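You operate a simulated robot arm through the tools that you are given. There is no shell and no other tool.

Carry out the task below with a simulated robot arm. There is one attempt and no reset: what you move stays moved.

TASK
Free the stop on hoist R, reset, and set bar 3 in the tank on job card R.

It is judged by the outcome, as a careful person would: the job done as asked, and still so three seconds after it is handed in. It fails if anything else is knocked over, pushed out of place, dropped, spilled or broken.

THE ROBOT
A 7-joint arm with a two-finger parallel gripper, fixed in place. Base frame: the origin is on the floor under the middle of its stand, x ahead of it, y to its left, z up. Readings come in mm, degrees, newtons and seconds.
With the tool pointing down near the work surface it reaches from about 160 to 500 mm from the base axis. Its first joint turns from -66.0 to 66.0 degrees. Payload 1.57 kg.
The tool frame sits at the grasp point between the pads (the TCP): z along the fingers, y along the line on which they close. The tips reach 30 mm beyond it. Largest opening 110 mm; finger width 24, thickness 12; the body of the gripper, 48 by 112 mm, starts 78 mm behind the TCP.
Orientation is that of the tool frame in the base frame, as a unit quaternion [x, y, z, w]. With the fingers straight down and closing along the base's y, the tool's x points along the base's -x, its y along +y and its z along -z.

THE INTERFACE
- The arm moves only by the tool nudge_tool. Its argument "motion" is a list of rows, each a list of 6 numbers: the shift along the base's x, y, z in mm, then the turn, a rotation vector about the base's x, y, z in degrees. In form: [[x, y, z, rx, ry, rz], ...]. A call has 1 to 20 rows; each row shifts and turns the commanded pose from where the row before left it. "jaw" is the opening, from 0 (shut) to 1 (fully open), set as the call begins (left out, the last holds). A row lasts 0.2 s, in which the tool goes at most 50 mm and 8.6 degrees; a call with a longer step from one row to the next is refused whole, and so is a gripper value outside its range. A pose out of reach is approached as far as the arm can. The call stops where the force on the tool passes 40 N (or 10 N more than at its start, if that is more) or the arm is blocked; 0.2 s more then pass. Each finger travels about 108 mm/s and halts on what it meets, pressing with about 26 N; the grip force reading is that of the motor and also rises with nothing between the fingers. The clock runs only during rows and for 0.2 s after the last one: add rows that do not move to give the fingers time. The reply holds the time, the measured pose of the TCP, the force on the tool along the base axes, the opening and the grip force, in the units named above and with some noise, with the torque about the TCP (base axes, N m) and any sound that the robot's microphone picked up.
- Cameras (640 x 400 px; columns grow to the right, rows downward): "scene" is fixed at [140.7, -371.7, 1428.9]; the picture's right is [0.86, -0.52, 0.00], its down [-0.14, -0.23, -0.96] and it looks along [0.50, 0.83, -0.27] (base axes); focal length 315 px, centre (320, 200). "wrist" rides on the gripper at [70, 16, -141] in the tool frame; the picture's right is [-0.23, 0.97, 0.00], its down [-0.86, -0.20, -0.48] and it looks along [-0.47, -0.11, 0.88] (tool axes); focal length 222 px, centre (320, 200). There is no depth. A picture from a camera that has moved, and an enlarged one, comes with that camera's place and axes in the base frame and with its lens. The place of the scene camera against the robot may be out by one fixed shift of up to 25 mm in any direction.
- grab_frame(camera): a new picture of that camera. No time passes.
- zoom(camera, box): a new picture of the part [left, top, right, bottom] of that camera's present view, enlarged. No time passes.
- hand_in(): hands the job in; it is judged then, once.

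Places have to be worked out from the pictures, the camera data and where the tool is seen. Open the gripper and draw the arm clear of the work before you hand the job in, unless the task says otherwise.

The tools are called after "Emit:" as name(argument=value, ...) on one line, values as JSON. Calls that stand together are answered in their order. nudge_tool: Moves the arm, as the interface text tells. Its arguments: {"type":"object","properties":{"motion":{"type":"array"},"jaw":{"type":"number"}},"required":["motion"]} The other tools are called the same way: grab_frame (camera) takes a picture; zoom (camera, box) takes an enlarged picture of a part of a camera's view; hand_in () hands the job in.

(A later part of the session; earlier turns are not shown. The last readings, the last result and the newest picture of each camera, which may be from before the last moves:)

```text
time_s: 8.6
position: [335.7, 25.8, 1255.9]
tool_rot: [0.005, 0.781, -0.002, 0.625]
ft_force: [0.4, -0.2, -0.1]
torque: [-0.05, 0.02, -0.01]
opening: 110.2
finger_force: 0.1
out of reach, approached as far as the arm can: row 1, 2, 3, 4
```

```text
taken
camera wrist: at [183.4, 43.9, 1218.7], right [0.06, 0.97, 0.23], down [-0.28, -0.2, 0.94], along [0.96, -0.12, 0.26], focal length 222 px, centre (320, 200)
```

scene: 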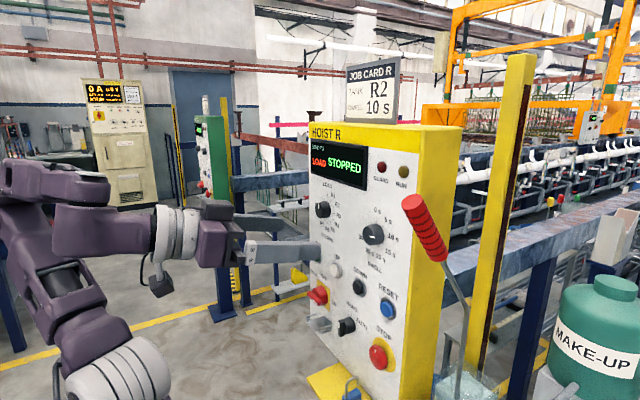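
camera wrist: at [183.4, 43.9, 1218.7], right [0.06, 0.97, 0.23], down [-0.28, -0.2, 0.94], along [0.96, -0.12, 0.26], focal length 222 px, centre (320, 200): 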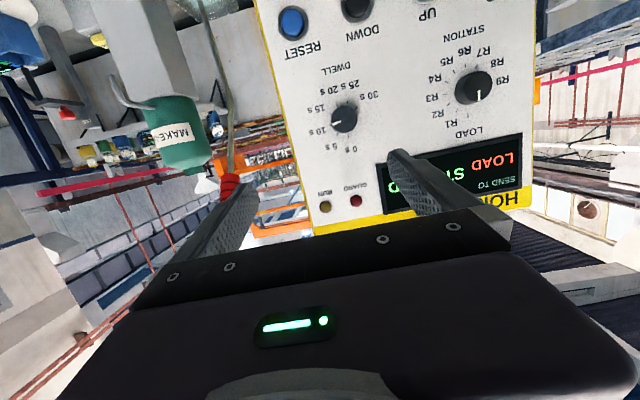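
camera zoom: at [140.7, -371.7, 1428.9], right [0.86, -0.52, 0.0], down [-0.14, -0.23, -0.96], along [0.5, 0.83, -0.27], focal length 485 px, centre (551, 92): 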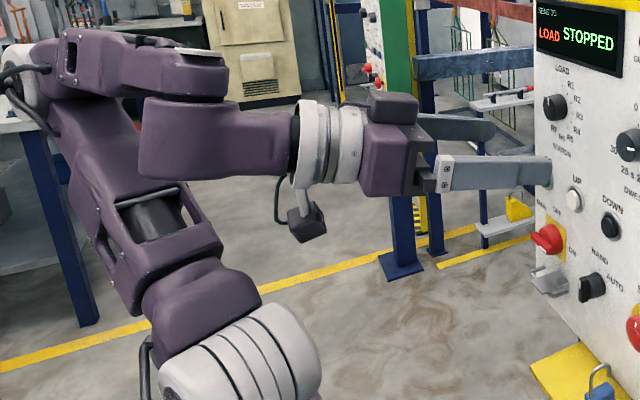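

The elbow is folded tightly and swung out, so a fully level tool is awkward here. The fingers can work the panel at a tilt, since the pads stay parallel to the knob axes. I lower the tool to about 45° and then move forward and down to a stand-off in front of STOP.

Emit:
nudge_tool(motion=[[0, 0, 0, 0, 8, 0], [0, 0, 0, 0, 8, 0], [0, 0, 0, 0, 8, 0], [0, 0, 0, 0, 8, 0], [20, 0, -30, 0, 0, 0], [20, 0, -30, 0, 0, 0], [20, 0, -30, 0, 0, 0]])

Emit:
grab_frame(camera="wrist")

Emit:
grab_frame(camera="scene")

```text
time_s: 10.2
position: [393.9, 25.3, 1164.4]
tool_rot: [0.003, 0.923, -0.002, 0.384]
ft_force: [0.6, 0.1, 1.4]
torque: [0.03, 0.01, -0.01]
opening: 109.8
finger_force: 0.1
```

```text
taken
camera wrist: at [245.5, 43.4, 1214.3], right [0.17, 0.97, 0.16], down [0.26, -0.2, 0.94], along [0.95, -0.11, -0.29], focal length 222 px, centre (320, 200)
```

wrist: 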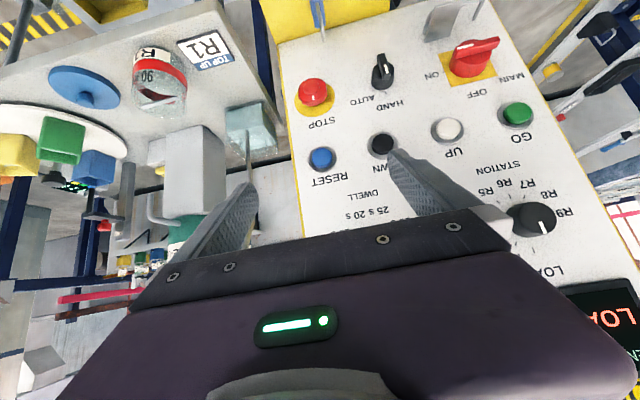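

```text
taken
```

scene: 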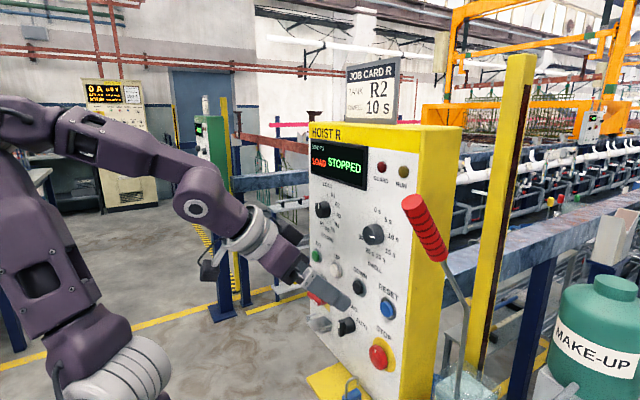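

Good: no reach limits here, and the view is clear. I zoom in on the buttons to refine their positions.

Emit:
zoom(camera="wrist", box=[270, 40, 430, 140])

Emit:
zoom(camera="wrist", box=[290, 90, 570, 230])

Emit:
zoom(camera="wrist", box=[260, 0, 520, 110])

```text
4.00 times, centred on (350, 90) of wrist
camera zoom: at [245.5, 43.4, 1214.3], right [0.17, 0.97, 0.16], down [0.26, -0.2, 0.94], along [0.95, -0.11, -0.29], focal length 888 px, centre (200, 640)
```

zoom: 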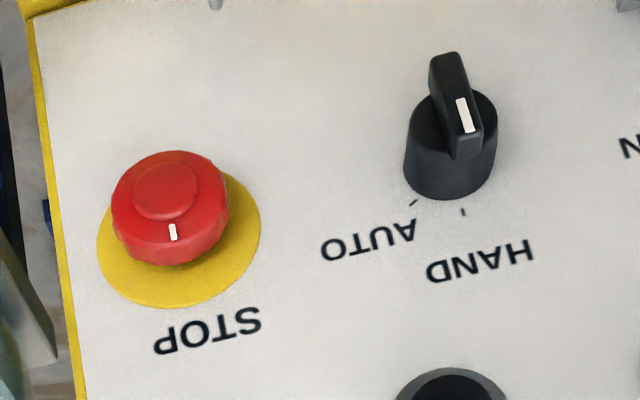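

```text
2.29 times, centred on (430, 160) of wrist
camera zoom: at [245.5, 43.4, 1214.3], right [0.17, 0.97, 0.16], down [0.26, -0.2, 0.94], along [0.95, -0.11, -0.29], focal length 508 px, centre (69, 291)
```

zoom: 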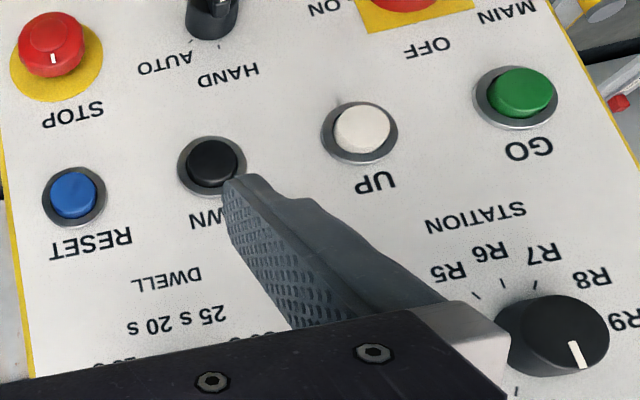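

```text
2.46 times, centred on (390, 55) of wrist
camera zoom: at [245.5, 43.4, 1214.3], right [0.17, 0.97, 0.16], down [0.26, -0.2, 0.94], along [0.95, -0.11, -0.29], focal length 547 px, centre (148, 557)
```

zoom: 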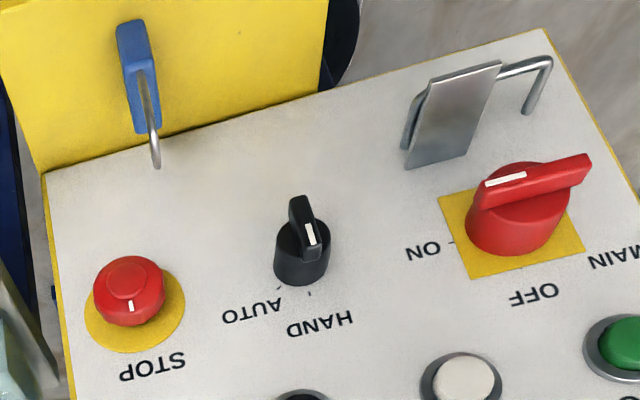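

STOP's head looks about 46 mm across, axis near y 26, z 946, front near x 528, panel surface near x 555. I move to a stand-off about 95 mm back along the tilted tool axis and look again.

Emit:
nudge_tool(motion=[[15, 0, -34, 0, 0, 0], [15, 0, -34, 0, 0, 0], [15, 0, -34, 0, 0, 0], [15, 0, -34, 0, 0, 0]])

Emit:
grab_frame(camera="wrist")

Emit:
grab_frame(camera="scene")

```text
time_s: 11.2
position: [453.0, 26.8, 1028.8]
tool_rot: [0.002, 0.924, -0.002, 0.383]
ft_force: [0.7, 0.4, -0.3]
torque: [0.01, 0.03, 0.0]
opening: 110.0
finger_force: 0.1
```

```text
taken
camera wrist: at [306.0, 43.8, 1079.1], right [0.17, 0.97, 0.16], down [0.26, -0.2, 0.94], along [0.95, -0.12, -0.29], focal length 222 px, centre (320, 200)
```

wrist: 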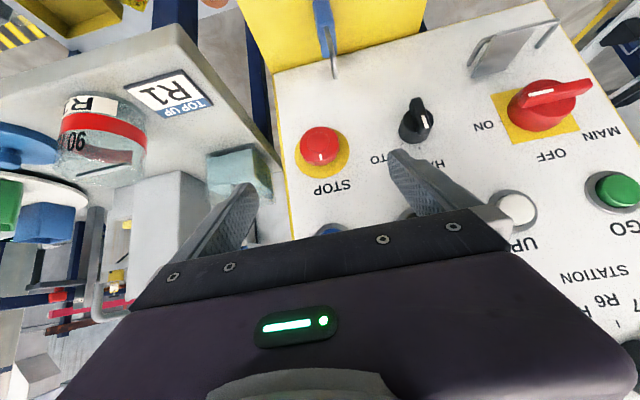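

```text
taken
```

scene: 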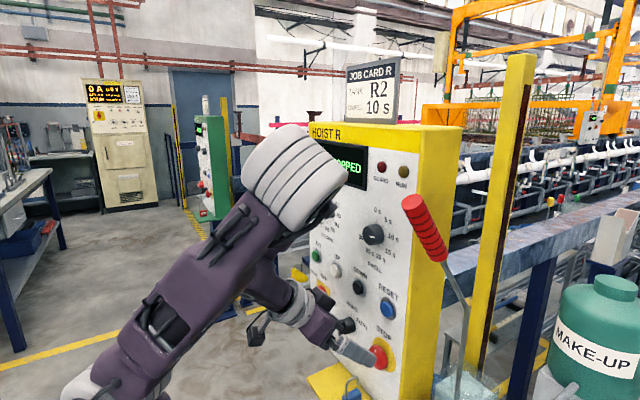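

The elbow is now up and forward, still about 130 mm from the panel. I zoom the wrist view on STOP to align the jaws.

Emit:
zoom(camera="wrist", box=[260, 40, 440, 180])

Emit:
zoom(camera="scene", box=[230, 120, 480, 400])

```text
2.86 times, centred on (350, 110) of wrist
camera zoom: at [306.0, 43.8, 1079.1], right [0.17, 0.97, 0.16], down [0.26, -0.2, 0.94], along [0.95, -0.12, -0.29], focal length 635 px, centre (234, 457)
```

zoom: 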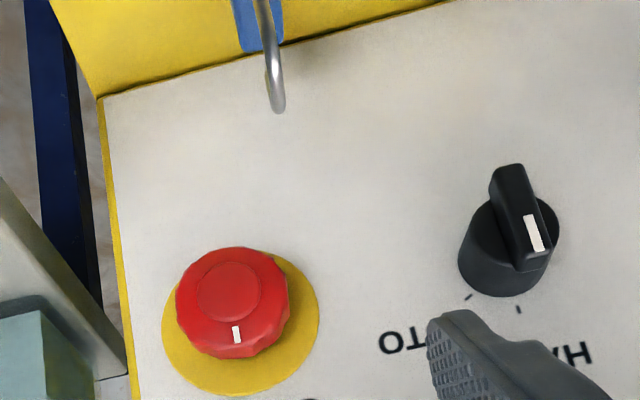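

```text
1.43 times, centred on (355, 260) of scene
camera zoom: at [140.7, -371.6, 1428.8], right [0.86, -0.52, 0.0], down [-0.14, -0.23, -0.96], along [0.5, 0.83, -0.27], focal length 450 px, centre (270, 114)
```

zoom: 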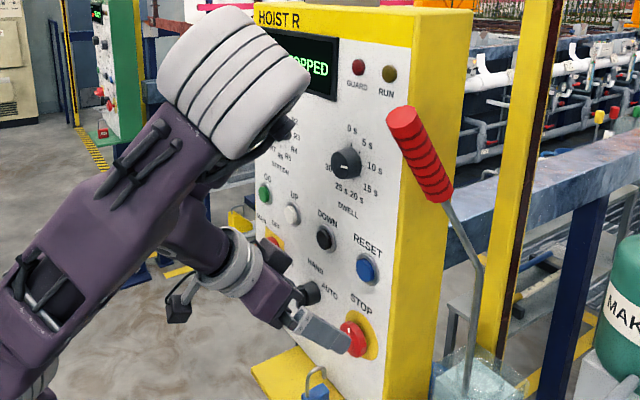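

Combined views put the STOP axis at about y 25.5, z 940, head front near x 537 and the panel surface near x 560. I advance along the tool axis with open jaws, stopping short first.

Emit:
nudge_tool(motion=[[19, 0, -20, 0, 0, 0], [19, 0, -20, 0, 0, 0], [19, 0, -20, 0, 0, 0]])

Emit:
grab_frame(camera="wrist")

Emit:
zoom(camera="scene", box=[300, 260, 480, 400])

```text
time_s: 12.0
position: [510.9, 27.0, 970.9]
tool_rot: [0.002, 0.923, -0.001, 0.384]
ft_force: [0.4, -0.2, 1.3]
torque: [0.04, 0.02, 0.01]
opening: 110.1
finger_force: 0.1
```

```text
taken
camera wrist: at [362.2, 44.5, 1020.4], right [0.17, 0.97, 0.16], down [0.26, -0.2, 0.94], along [0.95, -0.12, -0.29], focal length 222 px, centre (320, 200)
```

wrist: 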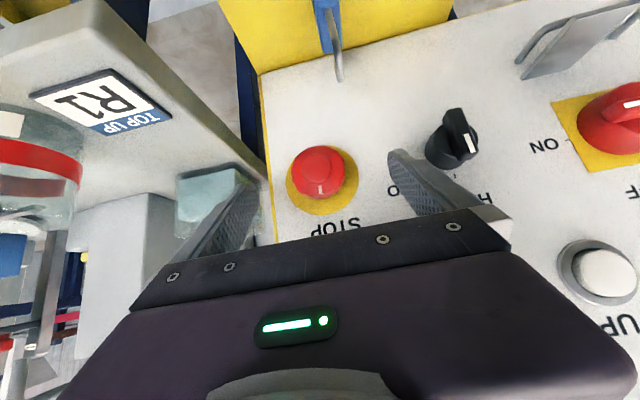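

```text
2.86 times, centred on (390, 330) of scene
camera zoom: at [140.7, -371.7, 1428.9], right [0.86, -0.52, 0.0], down [-0.14, -0.23, -0.96], along [0.5, 0.83, -0.27], focal length 900 px, centre (120, -171)
```

zoom: 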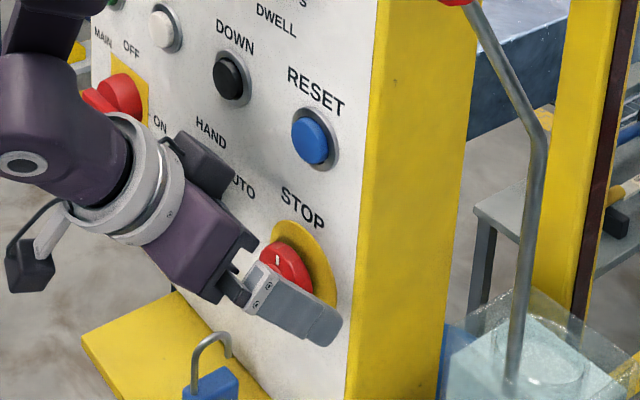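

Aligned: the head sits between the fingers, and the HAND/AUTO knob is clear of the left finger by about 20 mm. I advance the last 23 mm slowly.

Emit:
nudge_tool(motion=[[5, -0.5, -6, 0, 0, 0], [5, -0.5, -6, 0, 0, 0], [5, -0.5, -6, 0, 0, 0]])

Emit:
grab_frame(camera="wrist")

Emit:
zoom(camera="scene", box=[330, 300, 450, 400])

```text
time_s: 12.8
position: [524.4, 24.4, 952.0]
tool_rot: [0.003, 0.923, -0.001, 0.385]
ft_force: [-0.1, 0.1, 0.1]
torque: [0.01, 0.0, -0.02]
opening: 110.0
finger_force: 0.0
```

```text
taken
camera wrist: at [377.3, 41.6, 1001.8], right [0.17, 0.97, 0.16], down [0.26, -0.2, 0.94], along [0.95, -0.12, -0.29], focal length 222 px, centre (320, 200)
```

wrist: 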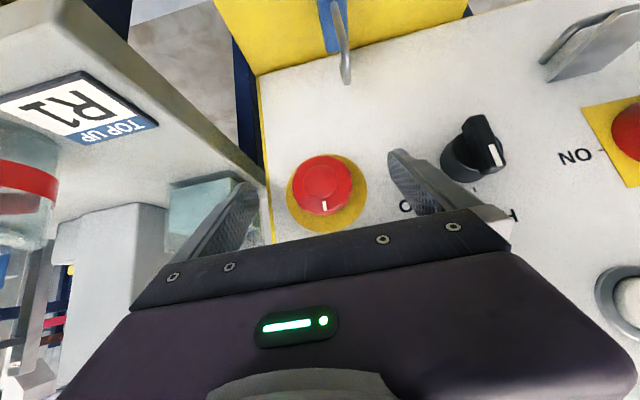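

```text
4.00 times, centred on (390, 350) of scene
camera zoom: at [140.7, -371.7, 1428.9], right [0.86, -0.52, 0.0], down [-0.14, -0.23, -0.96], along [0.5, 0.83, -0.27], focal length 1260 px, centre (40, -400)
```

zoom: 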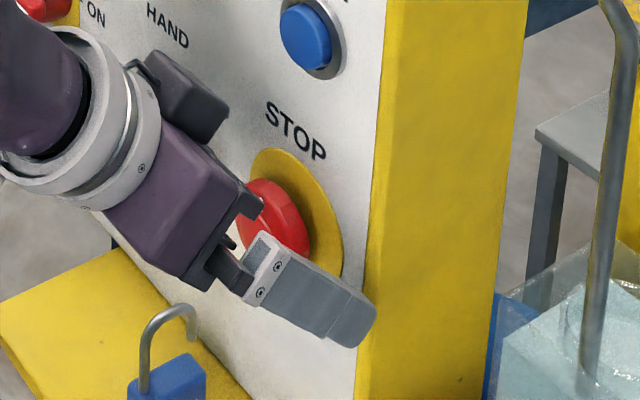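

Contact-free and centred. I close the jaws on the STOP head and give them time to grip.

Emit:
nudge_tool(motion=[[0, 0, 0, 0, 0, 0], [0, 0, 0, 0, 0, 0], [0, 0, 0, 0, 0, 0]], jaw=0.3)

Emit:
grab_frame(camera="wrist")

Emit:
zoom(camera="scene", box=[330, 300, 450, 400])

```text
time_s: 13.6
position: [525.5, 24.3, 952.3]
tool_rot: [0.002, 0.923, -0.001, 0.385]
ft_force: [1.4, 8.7, -2.2]
torque: [0.1, -0.02, 0.28]
opening: 46.7
finger_force: 45.4
```

```text
taken
camera wrist: at [377.2, 42.1, 1001.9], right [0.16, 0.97, 0.16], down [0.26, -0.2, 0.94], along [0.95, -0.11, -0.29], focal length 222 px, centre (320, 200)
```

wrist: 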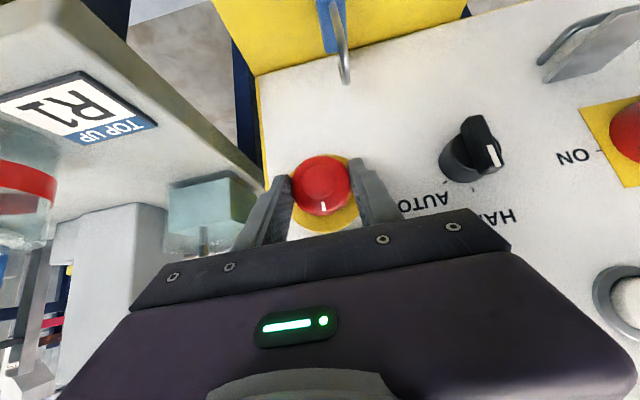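

```text
4.00 times, centred on (390, 350) of scene
camera zoom: at [140.8, -371.4, 1428.9], right [0.86, -0.52, 0.0], down [-0.14, -0.23, -0.96], along [0.5, 0.83, -0.27], focal length 1260 px, centre (40, -400)
```

zoom: 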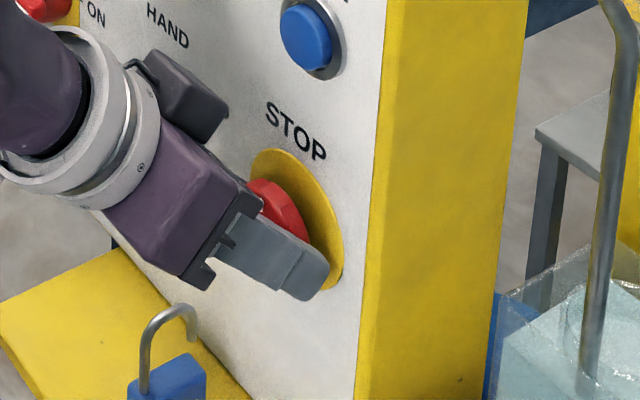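

Gripped at 46.7 mm. I now twist clockwise (as seen from the front) about the button's own axis, in small steps, watching torque and force.

Emit:
nudge_tool(motion=[[0, -0.8, -0.1, 7.5, 0, 0], [0, -1.6, -0.3, 7.5, 0, 0], [0, -1.5, -0.5, 7.5, 0, 0], [0, -1.4, -0.7, 7.5, 0, 0]])

Emit:
grab_frame(camera="wrist")

Emit:
grab_frame(camera="scene")

```text
time_s: 14.6
position: [525.8, 18.8, 951.0]
tool_rot: [0.103, 0.891, 0.238, 0.372]
ft_force: [-4.4, 7.3, 9.4]
torque: [0.07, -0.74, 0.63]
opening: 46.7
finger_force: 44.8
```

```text
taken
camera wrist: at [377.5, 9.0, 1002.0], right [0.17, 0.76, 0.63], down [0.26, -0.65, 0.72], along [0.95, 0.04, -0.3], focal length 222 px, centre (320, 200)
```

wrist: 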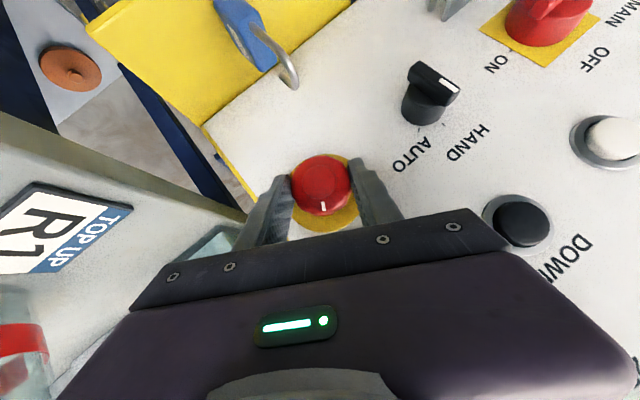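

```text
taken
```

scene: 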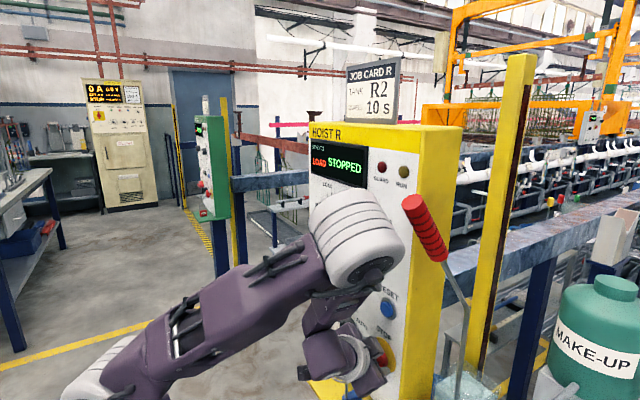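

The white mark turned with the jaws, so the head is rotating. The elbow drum now looks close to the red lever grip in the scene view, so I check that before moving more.

Emit:
zoom(camera="scene", box=[290, 160, 490, 400])

Emit:
zoom(camera="wrist", box=[230, 130, 430, 250])

```text
1.67 times, centred on (390, 280) of scene
camera zoom: at [140.4, -371.4, 1429.0], right [0.86, -0.52, 0.0], down [-0.14, -0.23, -0.96], along [0.5, 0.83, -0.27], focal length 525 px, centre (203, 67)
```

zoom: 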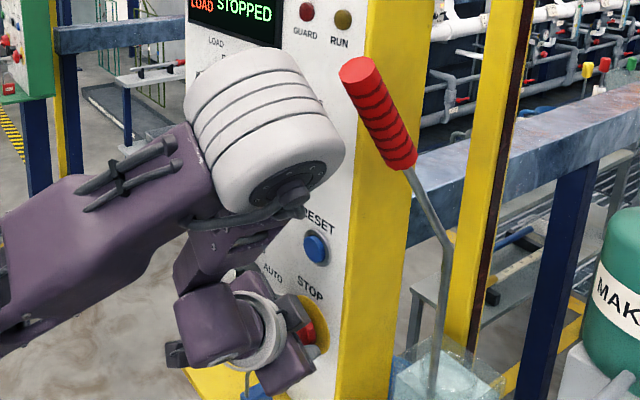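

```text
3.20 times, centred on (330, 190) of wrist
camera zoom: at [377.5, 9.0, 1002.0], right [0.17, 0.76, 0.63], down [0.26, -0.65, 0.72], along [0.95, 0.04, -0.3], focal length 711 px, centre (288, 232)
```

zoom: 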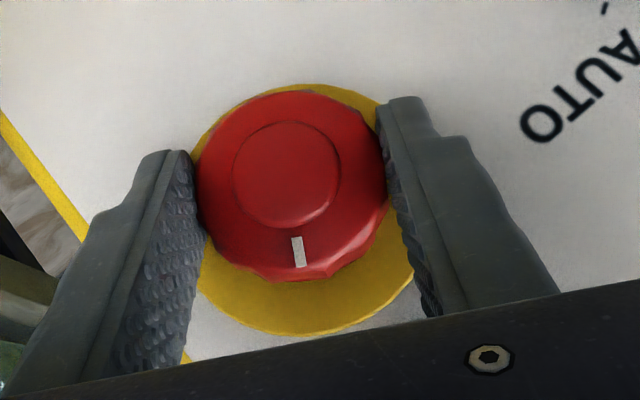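

The elbow has about 20 mm of visible clearance to the lever, so I won't twist further that way. I turn back to the start angle while gripping, then I'll re-grip with the hand pre-rotated the other way to get a longer clockwise stroke.

Emit:
nudge_tool(motion=[[0, 1.4, 0.7, -7.5, 0, 0], [0, 1.5, 0.5, -7.5, 0, 0], [0, 1.6, 0.3, -7.5, 0, 0], [0, 1.5, 0.1, -7.5, 0, 0]])

Emit:
nudge_tool(motion=[[0, 0, 0, 0, 0, 0], [0, 0, 0, 0, 0, 0]], jaw=0.68)

Emit:
grab_frame(camera="wrist")

Emit:
grab_frame(camera="scene")

```text
time_s: 15.6
position: [525.4, 25.5, 952.3]
tool_rot: [0.002, 0.923, -0.002, 0.386]
ft_force: [-3.6, 5.6, 19.7]
torque: [0.23, -1.03, 0.41]
opening: 46.7
finger_force: 45.2
```

```text
time_s: 16.2
position: [525.5, 24.7, 951.2]
tool_rot: [0.004, 0.923, -0.003, 0.385]
ft_force: [0.0, 0.2, 0.8]
torque: [0.03, 0.0, -0.01]
opening: 74.7
finger_force: 0.1
```

```text
taken
camera wrist: at [377.1, 42.2, 1001.2], right [0.17, 0.97, 0.16], down [0.26, -0.2, 0.94], along [0.95, -0.12, -0.29], focal length 222 px, centre (320, 200)
```

wrist: 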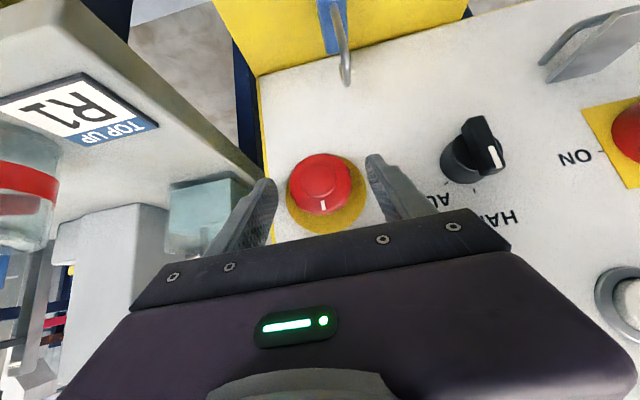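

```text
taken
```

scene: 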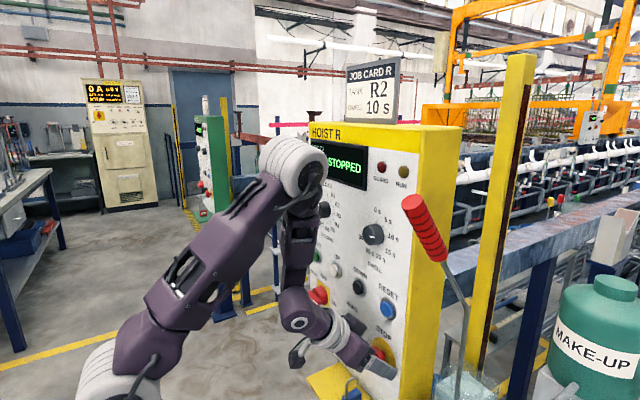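

The lever is untouched and the head sat back at 12 o'clock. With jaws open around the head I pre-rotate the hand 30° counter-clockwise about the button axis.

Emit:
nudge_tool(motion=[[0, 1.8, 0.2, -7.5, 0, 0], [0, 1.6, 0, -7.5, 0, 0], [0, 1.5, -0.3, -7.5, 0, 0], [0, 1.4, -0.7, -7.5, 0, 0]])

Emit:
grab_frame(camera="wrist")

Emit:
grab_frame(camera="scene")

```text
time_s: 17.2
position: [526.3, 31.4, 951.1]
tool_rot: [-0.096, 0.891, -0.242, 0.373]
ft_force: [0.1, 0.3, 0.0]
torque: [0.0, 0.02, 0.04]
opening: 74.8
finger_force: 0.1
```

```text
taken
camera wrist: at [378.2, 71.2, 984.9], right [0.17, 0.92, -0.35], down [0.26, 0.3, 0.92], along [0.95, -0.24, -0.19], focal length 222 px, centre (320, 200)
```

wrist: 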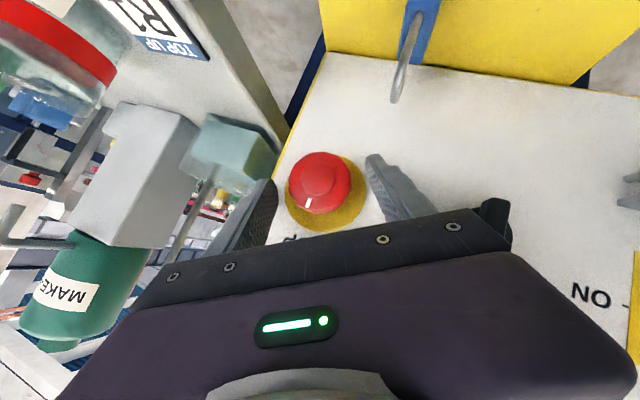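

```text
taken
```

scene: 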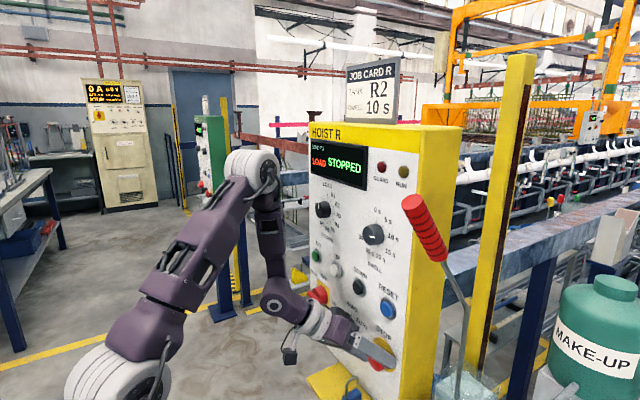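

The hand is pre-rotated, with no contact force. I close on the head again.

Emit:
nudge_tool(motion=[[0, 0, 0, 0, 0, 0], [0, 0, 0, 0, 0, 0], [0, 0, 0, 0, 0, 0]], jaw=0.3)

Emit:
zoom(camera="wrist", box=[230, 120, 430, 245])

```text
time_s: 18.0
position: [526.6, 30.9, 950.0]
tool_rot: [-0.097, 0.891, -0.24, 0.373]
ft_force: [0.3, 0.3, 1.6]
torque: [-0.02, 0.06, 0.21]
opening: 46.3
finger_force: 44.6
```

```text
3.20 times, centred on (330, 182) of wrist
camera zoom: at [378.2, 71.2, 984.9], right [0.17, 0.92, -0.35], down [0.26, 0.3, 0.92], along [0.95, -0.24, -0.19], focal length 711 px, centre (288, 256)
```

zoom: 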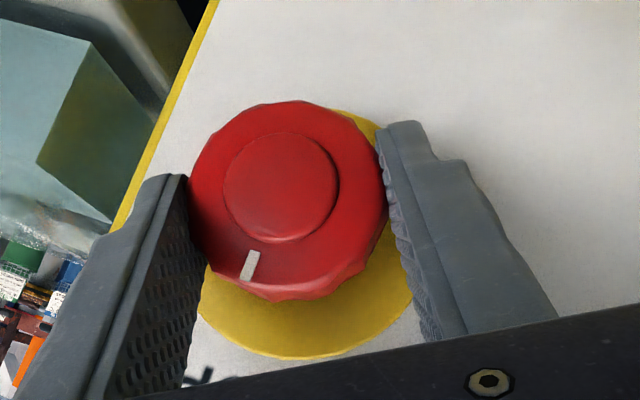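

Well centred with almost no side force; the axis refines to y 25.7, z 941. I twist clockwise from -30° to about +7°, then check.

Emit:
nudge_tool(motion=[[0, -1.22, 0.6, 7.5, 0, 0], [0, -1.29, 0.44, 7.5, 0, 0], [0, -1.33, 0.27, 7.5, 0, 0], [0, -1.36, 0.09, 7.5, 0, 0], [0, -1.36, -0.09, 7.5, 0, 0]])

Emit:
zoom(camera="wrist", box=[230, 120, 430, 245])

Emit:
grab_frame(camera="scene")

```text
time_s: 19.2
position: [527.1, 24.2, 952.8]
tool_rot: [0.029, 0.921, 0.06, 0.384]
ft_force: [-1.4, -6.7, 2.7]
torque: [-0.11, -0.09, 0.23]
opening: 46.4
finger_force: 44.8
```

```text
3.20 times, centred on (330, 182) of wrist
camera zoom: at [378.2, 34.5, 1003.8], right [0.17, 0.94, 0.29], down [0.26, -0.32, 0.91], along [0.95, -0.08, -0.3], focal length 711 px, centre (288, 256)
```

zoom: 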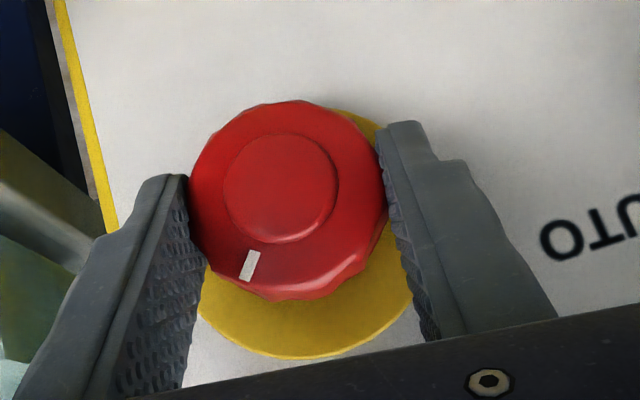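

```text
taken
```

scene: 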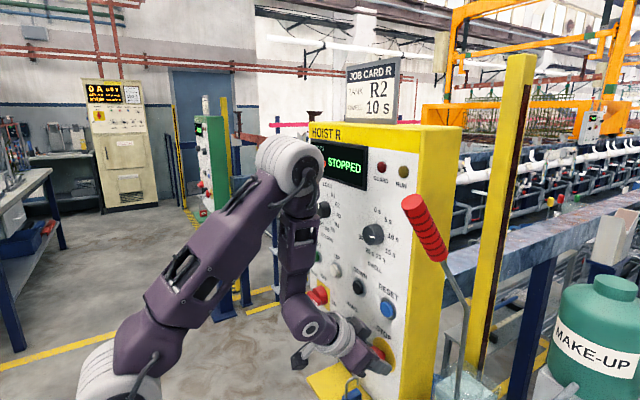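

The head follows 1:1 (about 37° so far) with low torque. I continue in smaller bites, keeping the elbow within the clearance I already saw was safe.

Emit:
nudge_tool(motion=[[0, -1.0, -0.27, 7.5, 0, 0], [0, -1.29, -0.44, 7.5, 0, 0]])

Emit:
zoom(camera="wrist", box=[230, 120, 430, 245])

Emit:
grab_frame(camera="scene")

```text
time_s: 19.8
position: [526.5, 20.2, 951.8]
tool_rot: [0.08, 0.906, 0.178, 0.376]
ft_force: [0.0, -16.0, -2.3]
torque: [-0.83, 0.05, 0.03]
opening: 46.8
finger_force: 45.0
```

```text
3.20 times, centred on (330, 182) of wrist
camera zoom: at [378.3, 18.2, 1004.0], right [0.17, 0.84, 0.52], down [0.26, -0.55, 0.79], along [0.95, 0.0, -0.31], focal length 711 px, centre (288, 256)
```

zoom: 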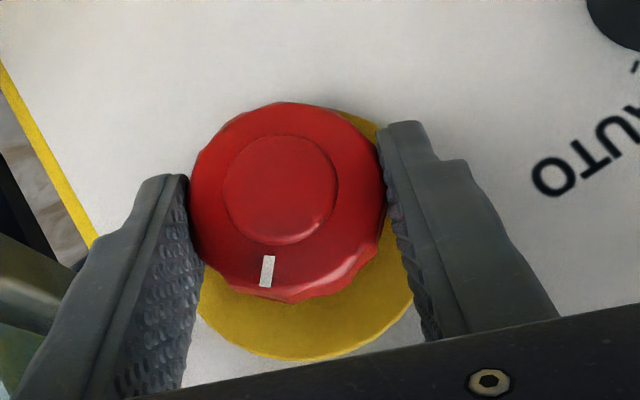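

```text
taken
```

scene: 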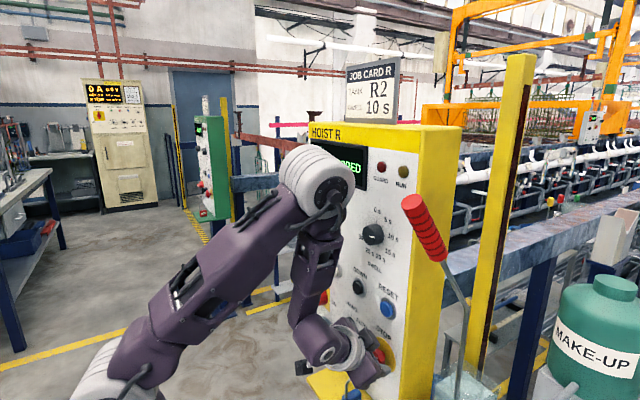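

The torque jumped to -0.83 N·m and the mark slipped a few degrees: the head has reached its end stop after about 45° clockwise. I open the jaws here and see whether it popped out.

Emit:
nudge_tool(motion=[[0, 0, 0, 0, 0, 0], [0, 0, 0, 0, 0, 0]], jaw=0.68)

Emit:
zoom(camera="wrist", box=[230, 120, 430, 245])

Emit:
zoom(camera="scene", box=[300, 110, 480, 222])

```text
time_s: 20.4
position: [526.7, 22.4, 951.2]
tool_rot: [0.078, 0.906, 0.178, 0.377]
ft_force: [0.0, 0.1, -0.6]
torque: [-0.01, 0.01, -0.02]
opening: 74.7
finger_force: 0.0
```

```text
3.20 times, centred on (330, 182) of wrist
camera zoom: at [378.5, 19.4, 1004.2], right [0.17, 0.84, 0.52], down [0.26, -0.55, 0.8], along [0.95, 0.0, -0.31], focal length 711 px, centre (288, 256)
```

zoom: 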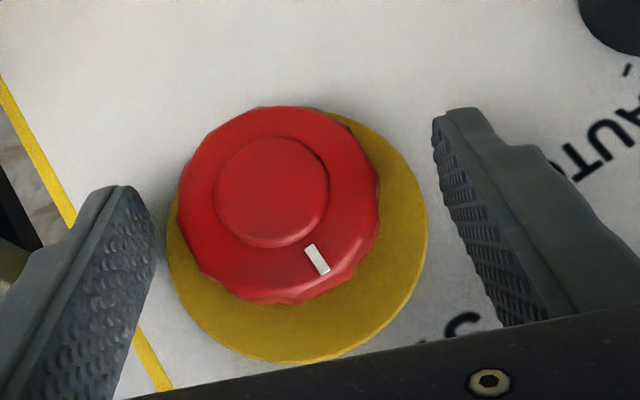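

```text
3.56 times, centred on (390, 166) of scene
camera zoom: at [140.7, -371.7, 1428.9], right [0.86, -0.52, 0.0], down [-0.14, -0.23, -0.96], along [0.5, 0.83, -0.27], focal length 1120 px, centre (71, 321)
```

zoom: 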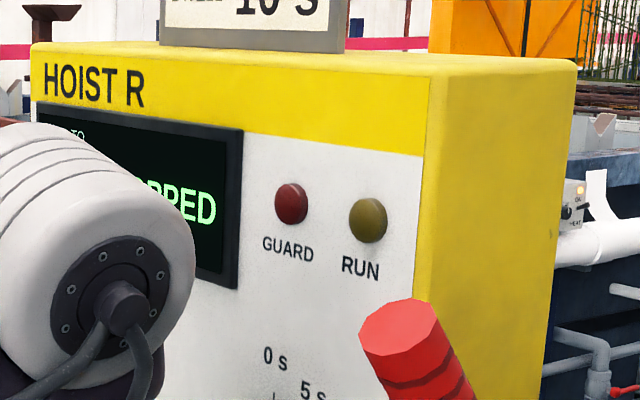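

The head sprang back to 12 o'clock. I rotate the hand level again, retract along the tool axis and compare the head with its earlier look from the same stand-off.

Emit:
nudge_tool(motion=[[0, 1.0, 0.4, -7.5, 0, 0], [0, 1.2, 0.3, -7.5, 0, 0], [0, 1.2, 0.1, -7.5, 0, 0], [-24, 0, 25, 0, 0, 0], [-24, 0, 25, 0, 0, 0], [-25, 0, 26, 0, 0, 0]])

Emit:
zoom(camera="wrist", box=[260, 40, 440, 180])

Emit:
grab_frame(camera="scene")

```text
time_s: 21.8
position: [450.5, 12.4, 1019.7]
tool_rot: [0.013, 0.928, -0.02, 0.372]
ft_force: [-0.6, 11.0, 10.0]
torque: [-0.7, 0.7, -0.71]
opening: 74.7
finger_force: 0.0
```

```text
2.86 times, centred on (350, 110) of wrist
camera zoom: at [305.3, 36.3, 1072.8], right [0.2, 0.97, 0.13], down [0.28, -0.19, 0.94], along [0.94, -0.15, -0.31], focal length 635 px, centre (234, 457)
```

zoom: 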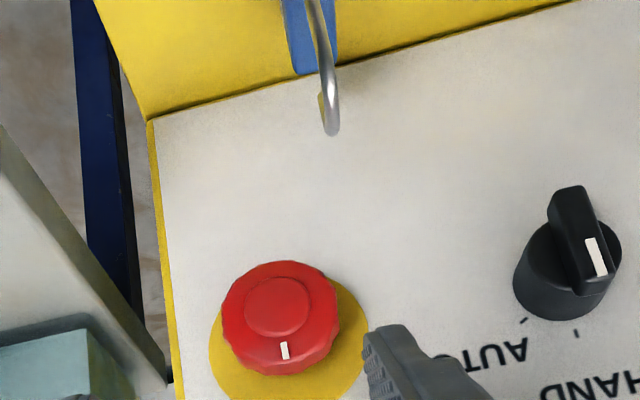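

```text
taken
```

scene: 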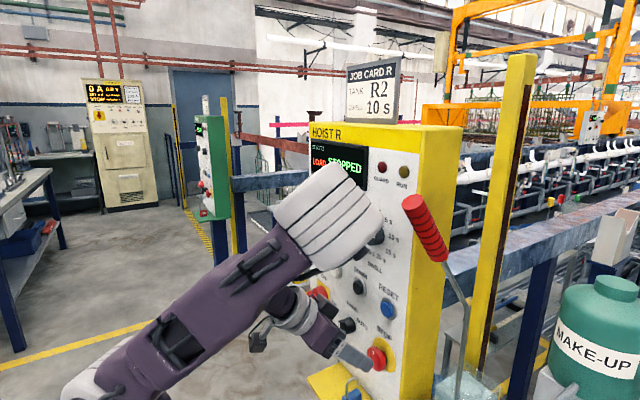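

The measured pose is off by about 14 mm with a 15 N side force on the tool: something on the hand is touching. I look closely before moving.

Emit:
zoom(camera="scene", box=[200, 150, 420, 400])

Emit:
grab_frame(camera="wrist")

```text
1.60 times, centred on (310, 275) of scene
camera zoom: at [140.7, -370.9, 1429.0], right [0.86, -0.52, 0.0], down [-0.14, -0.23, -0.96], along [0.5, 0.83, -0.27], focal length 504 px, centre (336, 80)
```

zoom: 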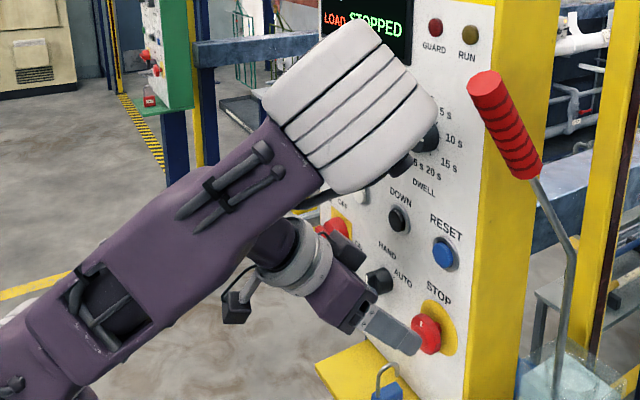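

```text
taken
camera wrist: at [305.3, 36.3, 1072.8], right [0.2, 0.97, 0.13], down [0.28, -0.19, 0.94], along [0.94, -0.15, -0.31], focal length 222 px, centre (320, 200)
```

wrist: 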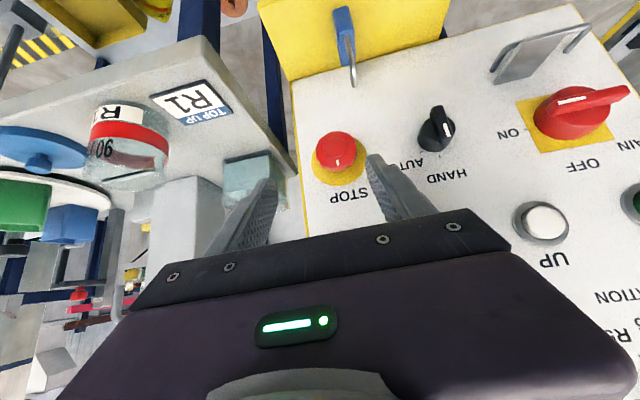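

The hand appears to be touching the robot's own upper arm, which has drifted toward -y; the force on the tool points +y/+z. I ease the hand that way in a small step and read the force.

Emit:
nudge_tool(motion=[[0, 6, 4, 0, 0, 0], [0, 6, 4, 0, 0, 0]])

Emit:
grab_frame(camera="scene")

```text
time_s: 22.4
position: [452.4, 38.1, 1037.1]
tool_rot: [0.004, 0.923, -0.002, 0.384]
ft_force: [0.5, 0.7, 1.2]
torque: [0.01, 0.01, 0.0]
opening: 74.7
finger_force: 0.0
```

```text
taken
```

scene: 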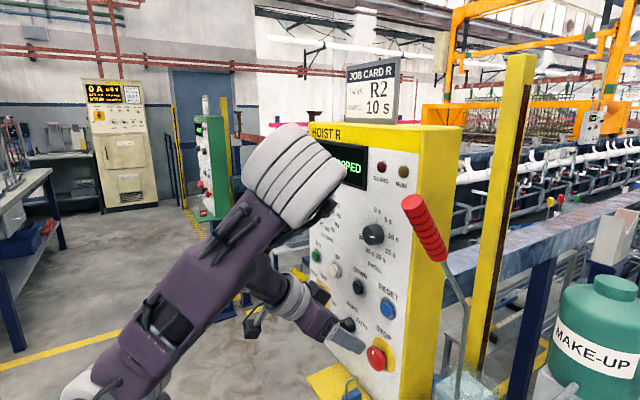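

The force is gone and the pose matches the command again; the elbow had just been swinging through as the arm settled. I check the dials, STOP head and display for any change.

Emit:
zoom(camera="wrist", box=[260, 40, 440, 180])

Emit:
zoom(camera="scene", box=[330, 110, 450, 250])

Emit:
zoom(camera="scene", box=[330, 280, 450, 400])

```text
2.86 times, centred on (350, 110) of wrist
camera zoom: at [303.9, 54.8, 1086.6], right [0.17, 0.97, 0.16], down [0.26, -0.2, 0.94], along [0.95, -0.12, -0.29], focal length 635 px, centre (234, 457)
```

zoom: 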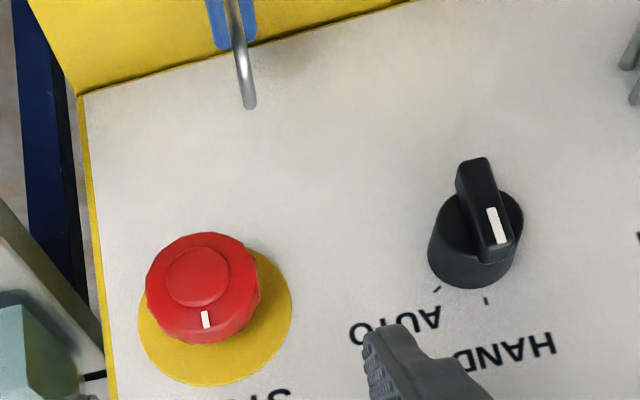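

```text
2.86 times, centred on (390, 180) of scene
camera zoom: at [140.7, -371.7, 1428.9], right [0.86, -0.52, 0.0], down [-0.14, -0.23, -0.96], along [0.5, 0.83, -0.27], focal length 900 px, centre (120, 257)
```

zoom: 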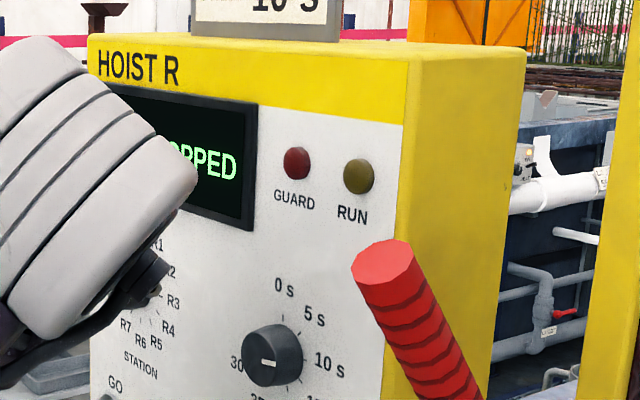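

```text
3.33 times, centred on (390, 340) of scene
camera zoom: at [140.7, -371.7, 1428.9], right [0.86, -0.52, 0.0], down [-0.14, -0.23, -0.96], along [0.5, 0.83, -0.27], focal length 1050 px, centre (87, -267)
```

zoom: 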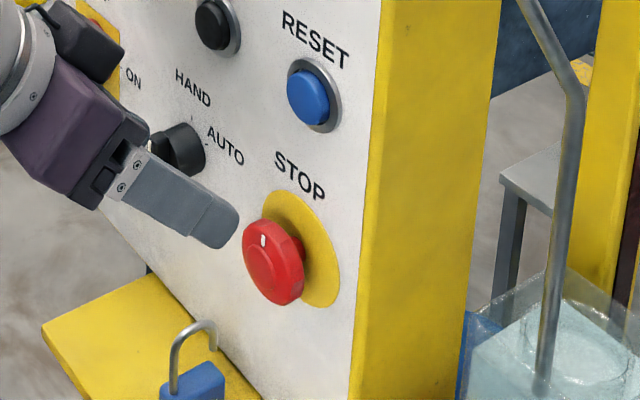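

In the scene view the STOP head has popped out (its neck is visible behind the head), so the stop is freed; dials are unchanged. Next I shut the jaws and go in front of RESET (y 23, z 1059).

Emit:
nudge_tool(motion=[[0, 0, 15, 0, 0, 0], [8, -5, 10, 0, 0, 0], [10, -5, 10, 0, 0, 0], [10, -5, 0, 0, 0, 0], [0, 0, 0, 0, 0, 0]], jaw=0.0)

Emit:
grab_frame(camera="wrist")

Emit:
grab_frame(camera="scene")

```text
time_s: 23.6
position: [482.0, 22.8, 1071.8]
tool_rot: [0.003, 0.923, -0.002, 0.385]
ft_force: [0.2, -0.4, -0.1]
torque: [0.02, 0.0, 0.0]
opening: 0.2
finger_force: 21.3
```

```text
taken
camera wrist: at [333.1, 39.7, 1121.5], right [0.17, 0.97, 0.16], down [0.26, -0.2, 0.94], along [0.95, -0.12, -0.29], focal length 222 px, centre (320, 200)
```

wrist: 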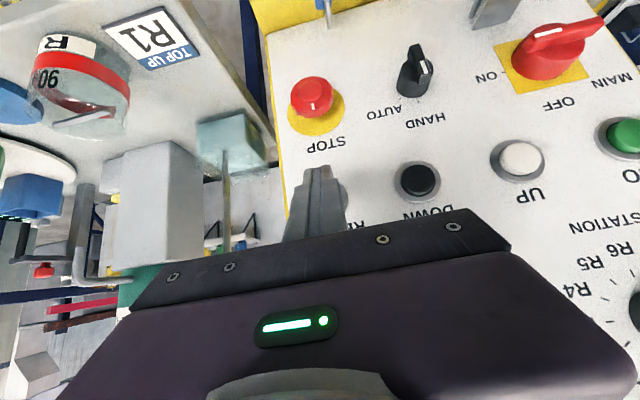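

```text
taken
```

scene: 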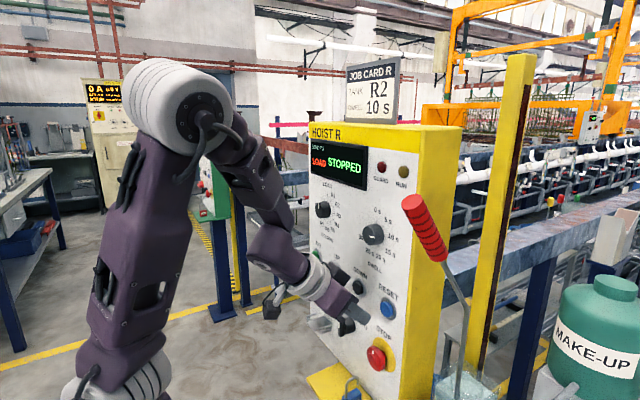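

Lined up on RESET with a closed fingertip. I move in to just short of contact, then press in small steps watching the force.

Emit:
nudge_tool(motion=[[15, 0, 0, 0, 0, 0], [13, 0, 0, 0, 0, 0]])

Emit:
zoom(camera="wrist", box=[260, 120, 440, 240])

Emit:
zoom(camera="scene", box=[330, 260, 450, 350])

```text
time_s: 24.2
position: [508.8, 22.6, 1070.8]
tool_rot: [0.004, 0.923, -0.002, 0.385]
ft_force: [-0.1, -0.2, -0.1]
torque: [-0.02, 0.01, -0.01]
opening: 0.0
finger_force: 21.3
```

```text
3.33 times, centred on (350, 180) of wrist
camera zoom: at [361.0, 39.8, 1120.9], right [0.17, 0.97, 0.16], down [0.26, -0.2, 0.94], along [0.95, -0.12, -0.29], focal length 740 px, centre (220, 267)
```

zoom: 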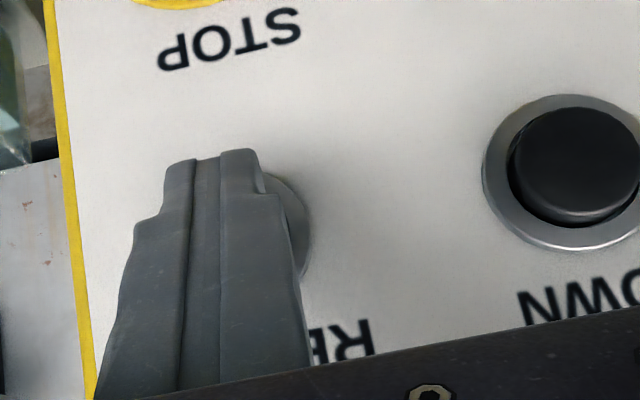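

```text
4.44 times, centred on (390, 305) of scene
camera zoom: at [140.7, -371.6, 1428.9], right [0.86, -0.52, 0.0], down [-0.14, -0.23, -0.96], along [0.5, 0.83, -0.27], focal length 1400 px, centre (9, -267)
```

zoom: 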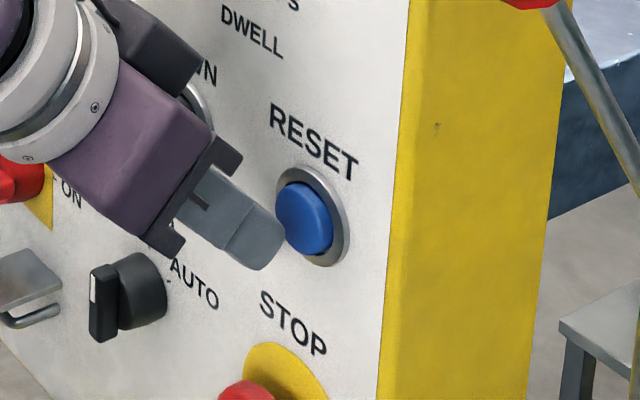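

The tip is on course for the blue button face. I press forward in 4 mm steps.

Emit:
nudge_tool(motion=[[4, 0, 0, 0, 0, 0], [4, 0, 0, 0, 0, 0], [3, 0, 0, 0, 0, 0]])

Emit:
zoom(camera="scene", box=[330, 260, 450, 350])

```text
time_s: 25.0
position: [520.6, 22.4, 1071.5]
tool_rot: [0.004, 0.923, -0.003, 0.386]
ft_force: [-1.2, -0.8, -0.4]
torque: [-0.03, -0.01, 0.0]
opening: 0.0
finger_force: 21.9
```

```text
4.44 times, centred on (390, 305) of scene
camera zoom: at [140.7, -371.7, 1428.9], right [0.86, -0.52, 0.0], down [-0.14, -0.23, -0.96], along [0.5, 0.83, -0.27], focal length 1400 px, centre (9, -267)
```

zoom: 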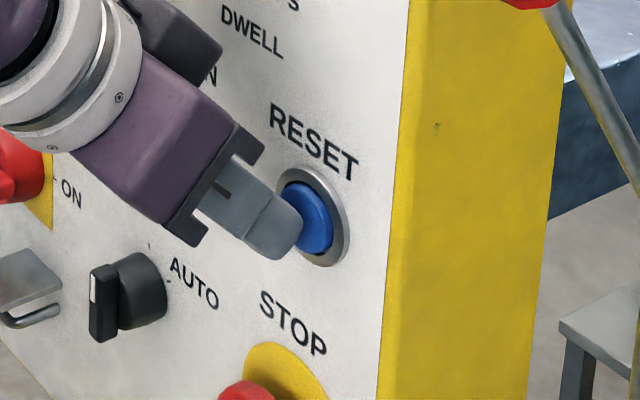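

Very near contact now (-1.2 N). I continue pressing in 2–3 mm steps.

Emit:
nudge_tool(motion=[[2.5, 0, 0, 0, 0, 0], [2.5, 0, 0, 0, 0, 0], [2, 0, 0, 0, 0, 0]])

Emit:
zoom(camera="scene", box=[300, 110, 480, 350])

```text
time_s: 25.8
position: [527.5, 22.8, 1071.3]
tool_rot: [0.002, 0.924, 0.0, 0.383]
ft_force: [-11.6, 0.7, -0.5]
torque: [-0.07, 0.15, 0.0]
opening: 0.0
finger_force: 21.2
heard: click
```

```text
1.67 times, centred on (390, 230) of scene
camera zoom: at [140.4, -371.6, 1428.9], right [0.86, -0.52, 0.0], down [-0.14, -0.23, -0.96], along [0.5, 0.83, -0.27], focal length 525 px, centre (203, 150)
```

zoom: 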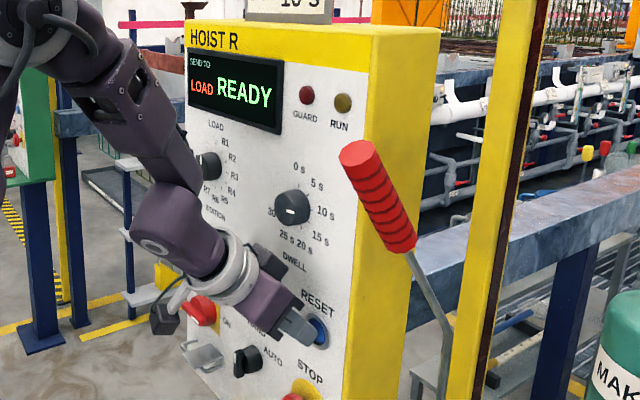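

Click heard and the display now reads READY: stop freed and reset. I back off RESET, open the jaws to 75 mm and move, well in front of the panel, toward the STATION knob (y 254, z 1198).

Emit:
nudge_tool(motion=[[-20, 0, 0, 0, 0, 0], [-20, 0, 0, 0, 0, 0], [-20, 0, 0, 0, 0, 0], [-3, 25, 22, 0, 0, 0], [-3, 25, 22, 0, 0, 0], [-3, 25, 22, 0, 0, 0], [-3, 25, 22, 0, 0, 0], [0, 25, 22, 0, 0, 0], [0, 25, 22, 0, 0, 0], [0, 25, 22, 0, 0, 0], [0, 25, 20, 0, 0, 0], [0, 28, 10, 0, 0, 0], [0, 0, 0, 0, 0, 0]], jaw=0.68)

Emit:
grab_frame(camera="wrist")

Emit:
grab_frame(camera="scene")

```text
time_s: 28.6
position: [456.4, 252.8, 1255.2]
tool_rot: [0.003, 0.923, -0.001, 0.385]
ft_force: [-0.3, -0.1, 0.1]
torque: [-0.02, 0.02, 0.01]
opening: 74.9
finger_force: 0.1
```

```text
taken
camera wrist: at [308.1, 269.8, 1304.0], right [0.17, 0.97, 0.16], down [0.26, -0.2, 0.94], along [0.95, -0.12, -0.29], focal length 222 px, centre (320, 200)
```

wrist: 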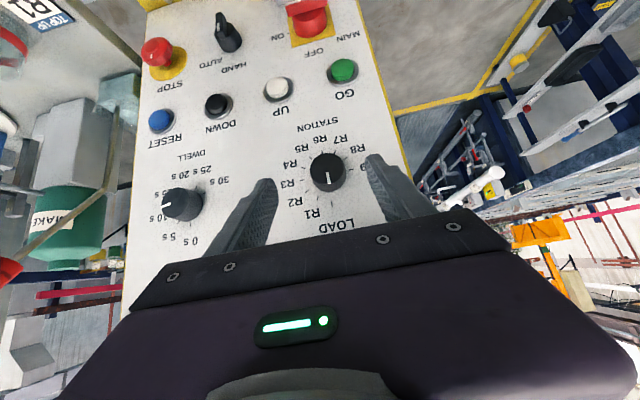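

```text
taken
```

scene: 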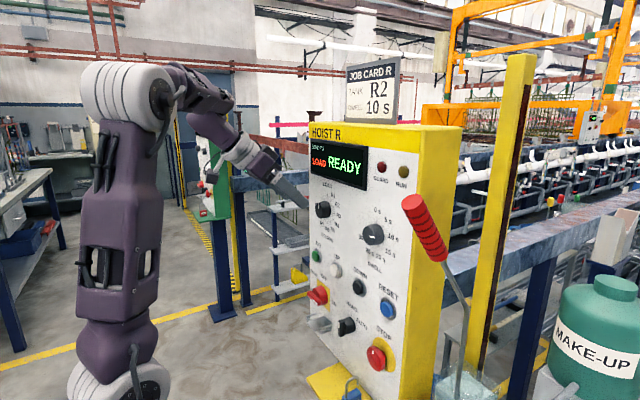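

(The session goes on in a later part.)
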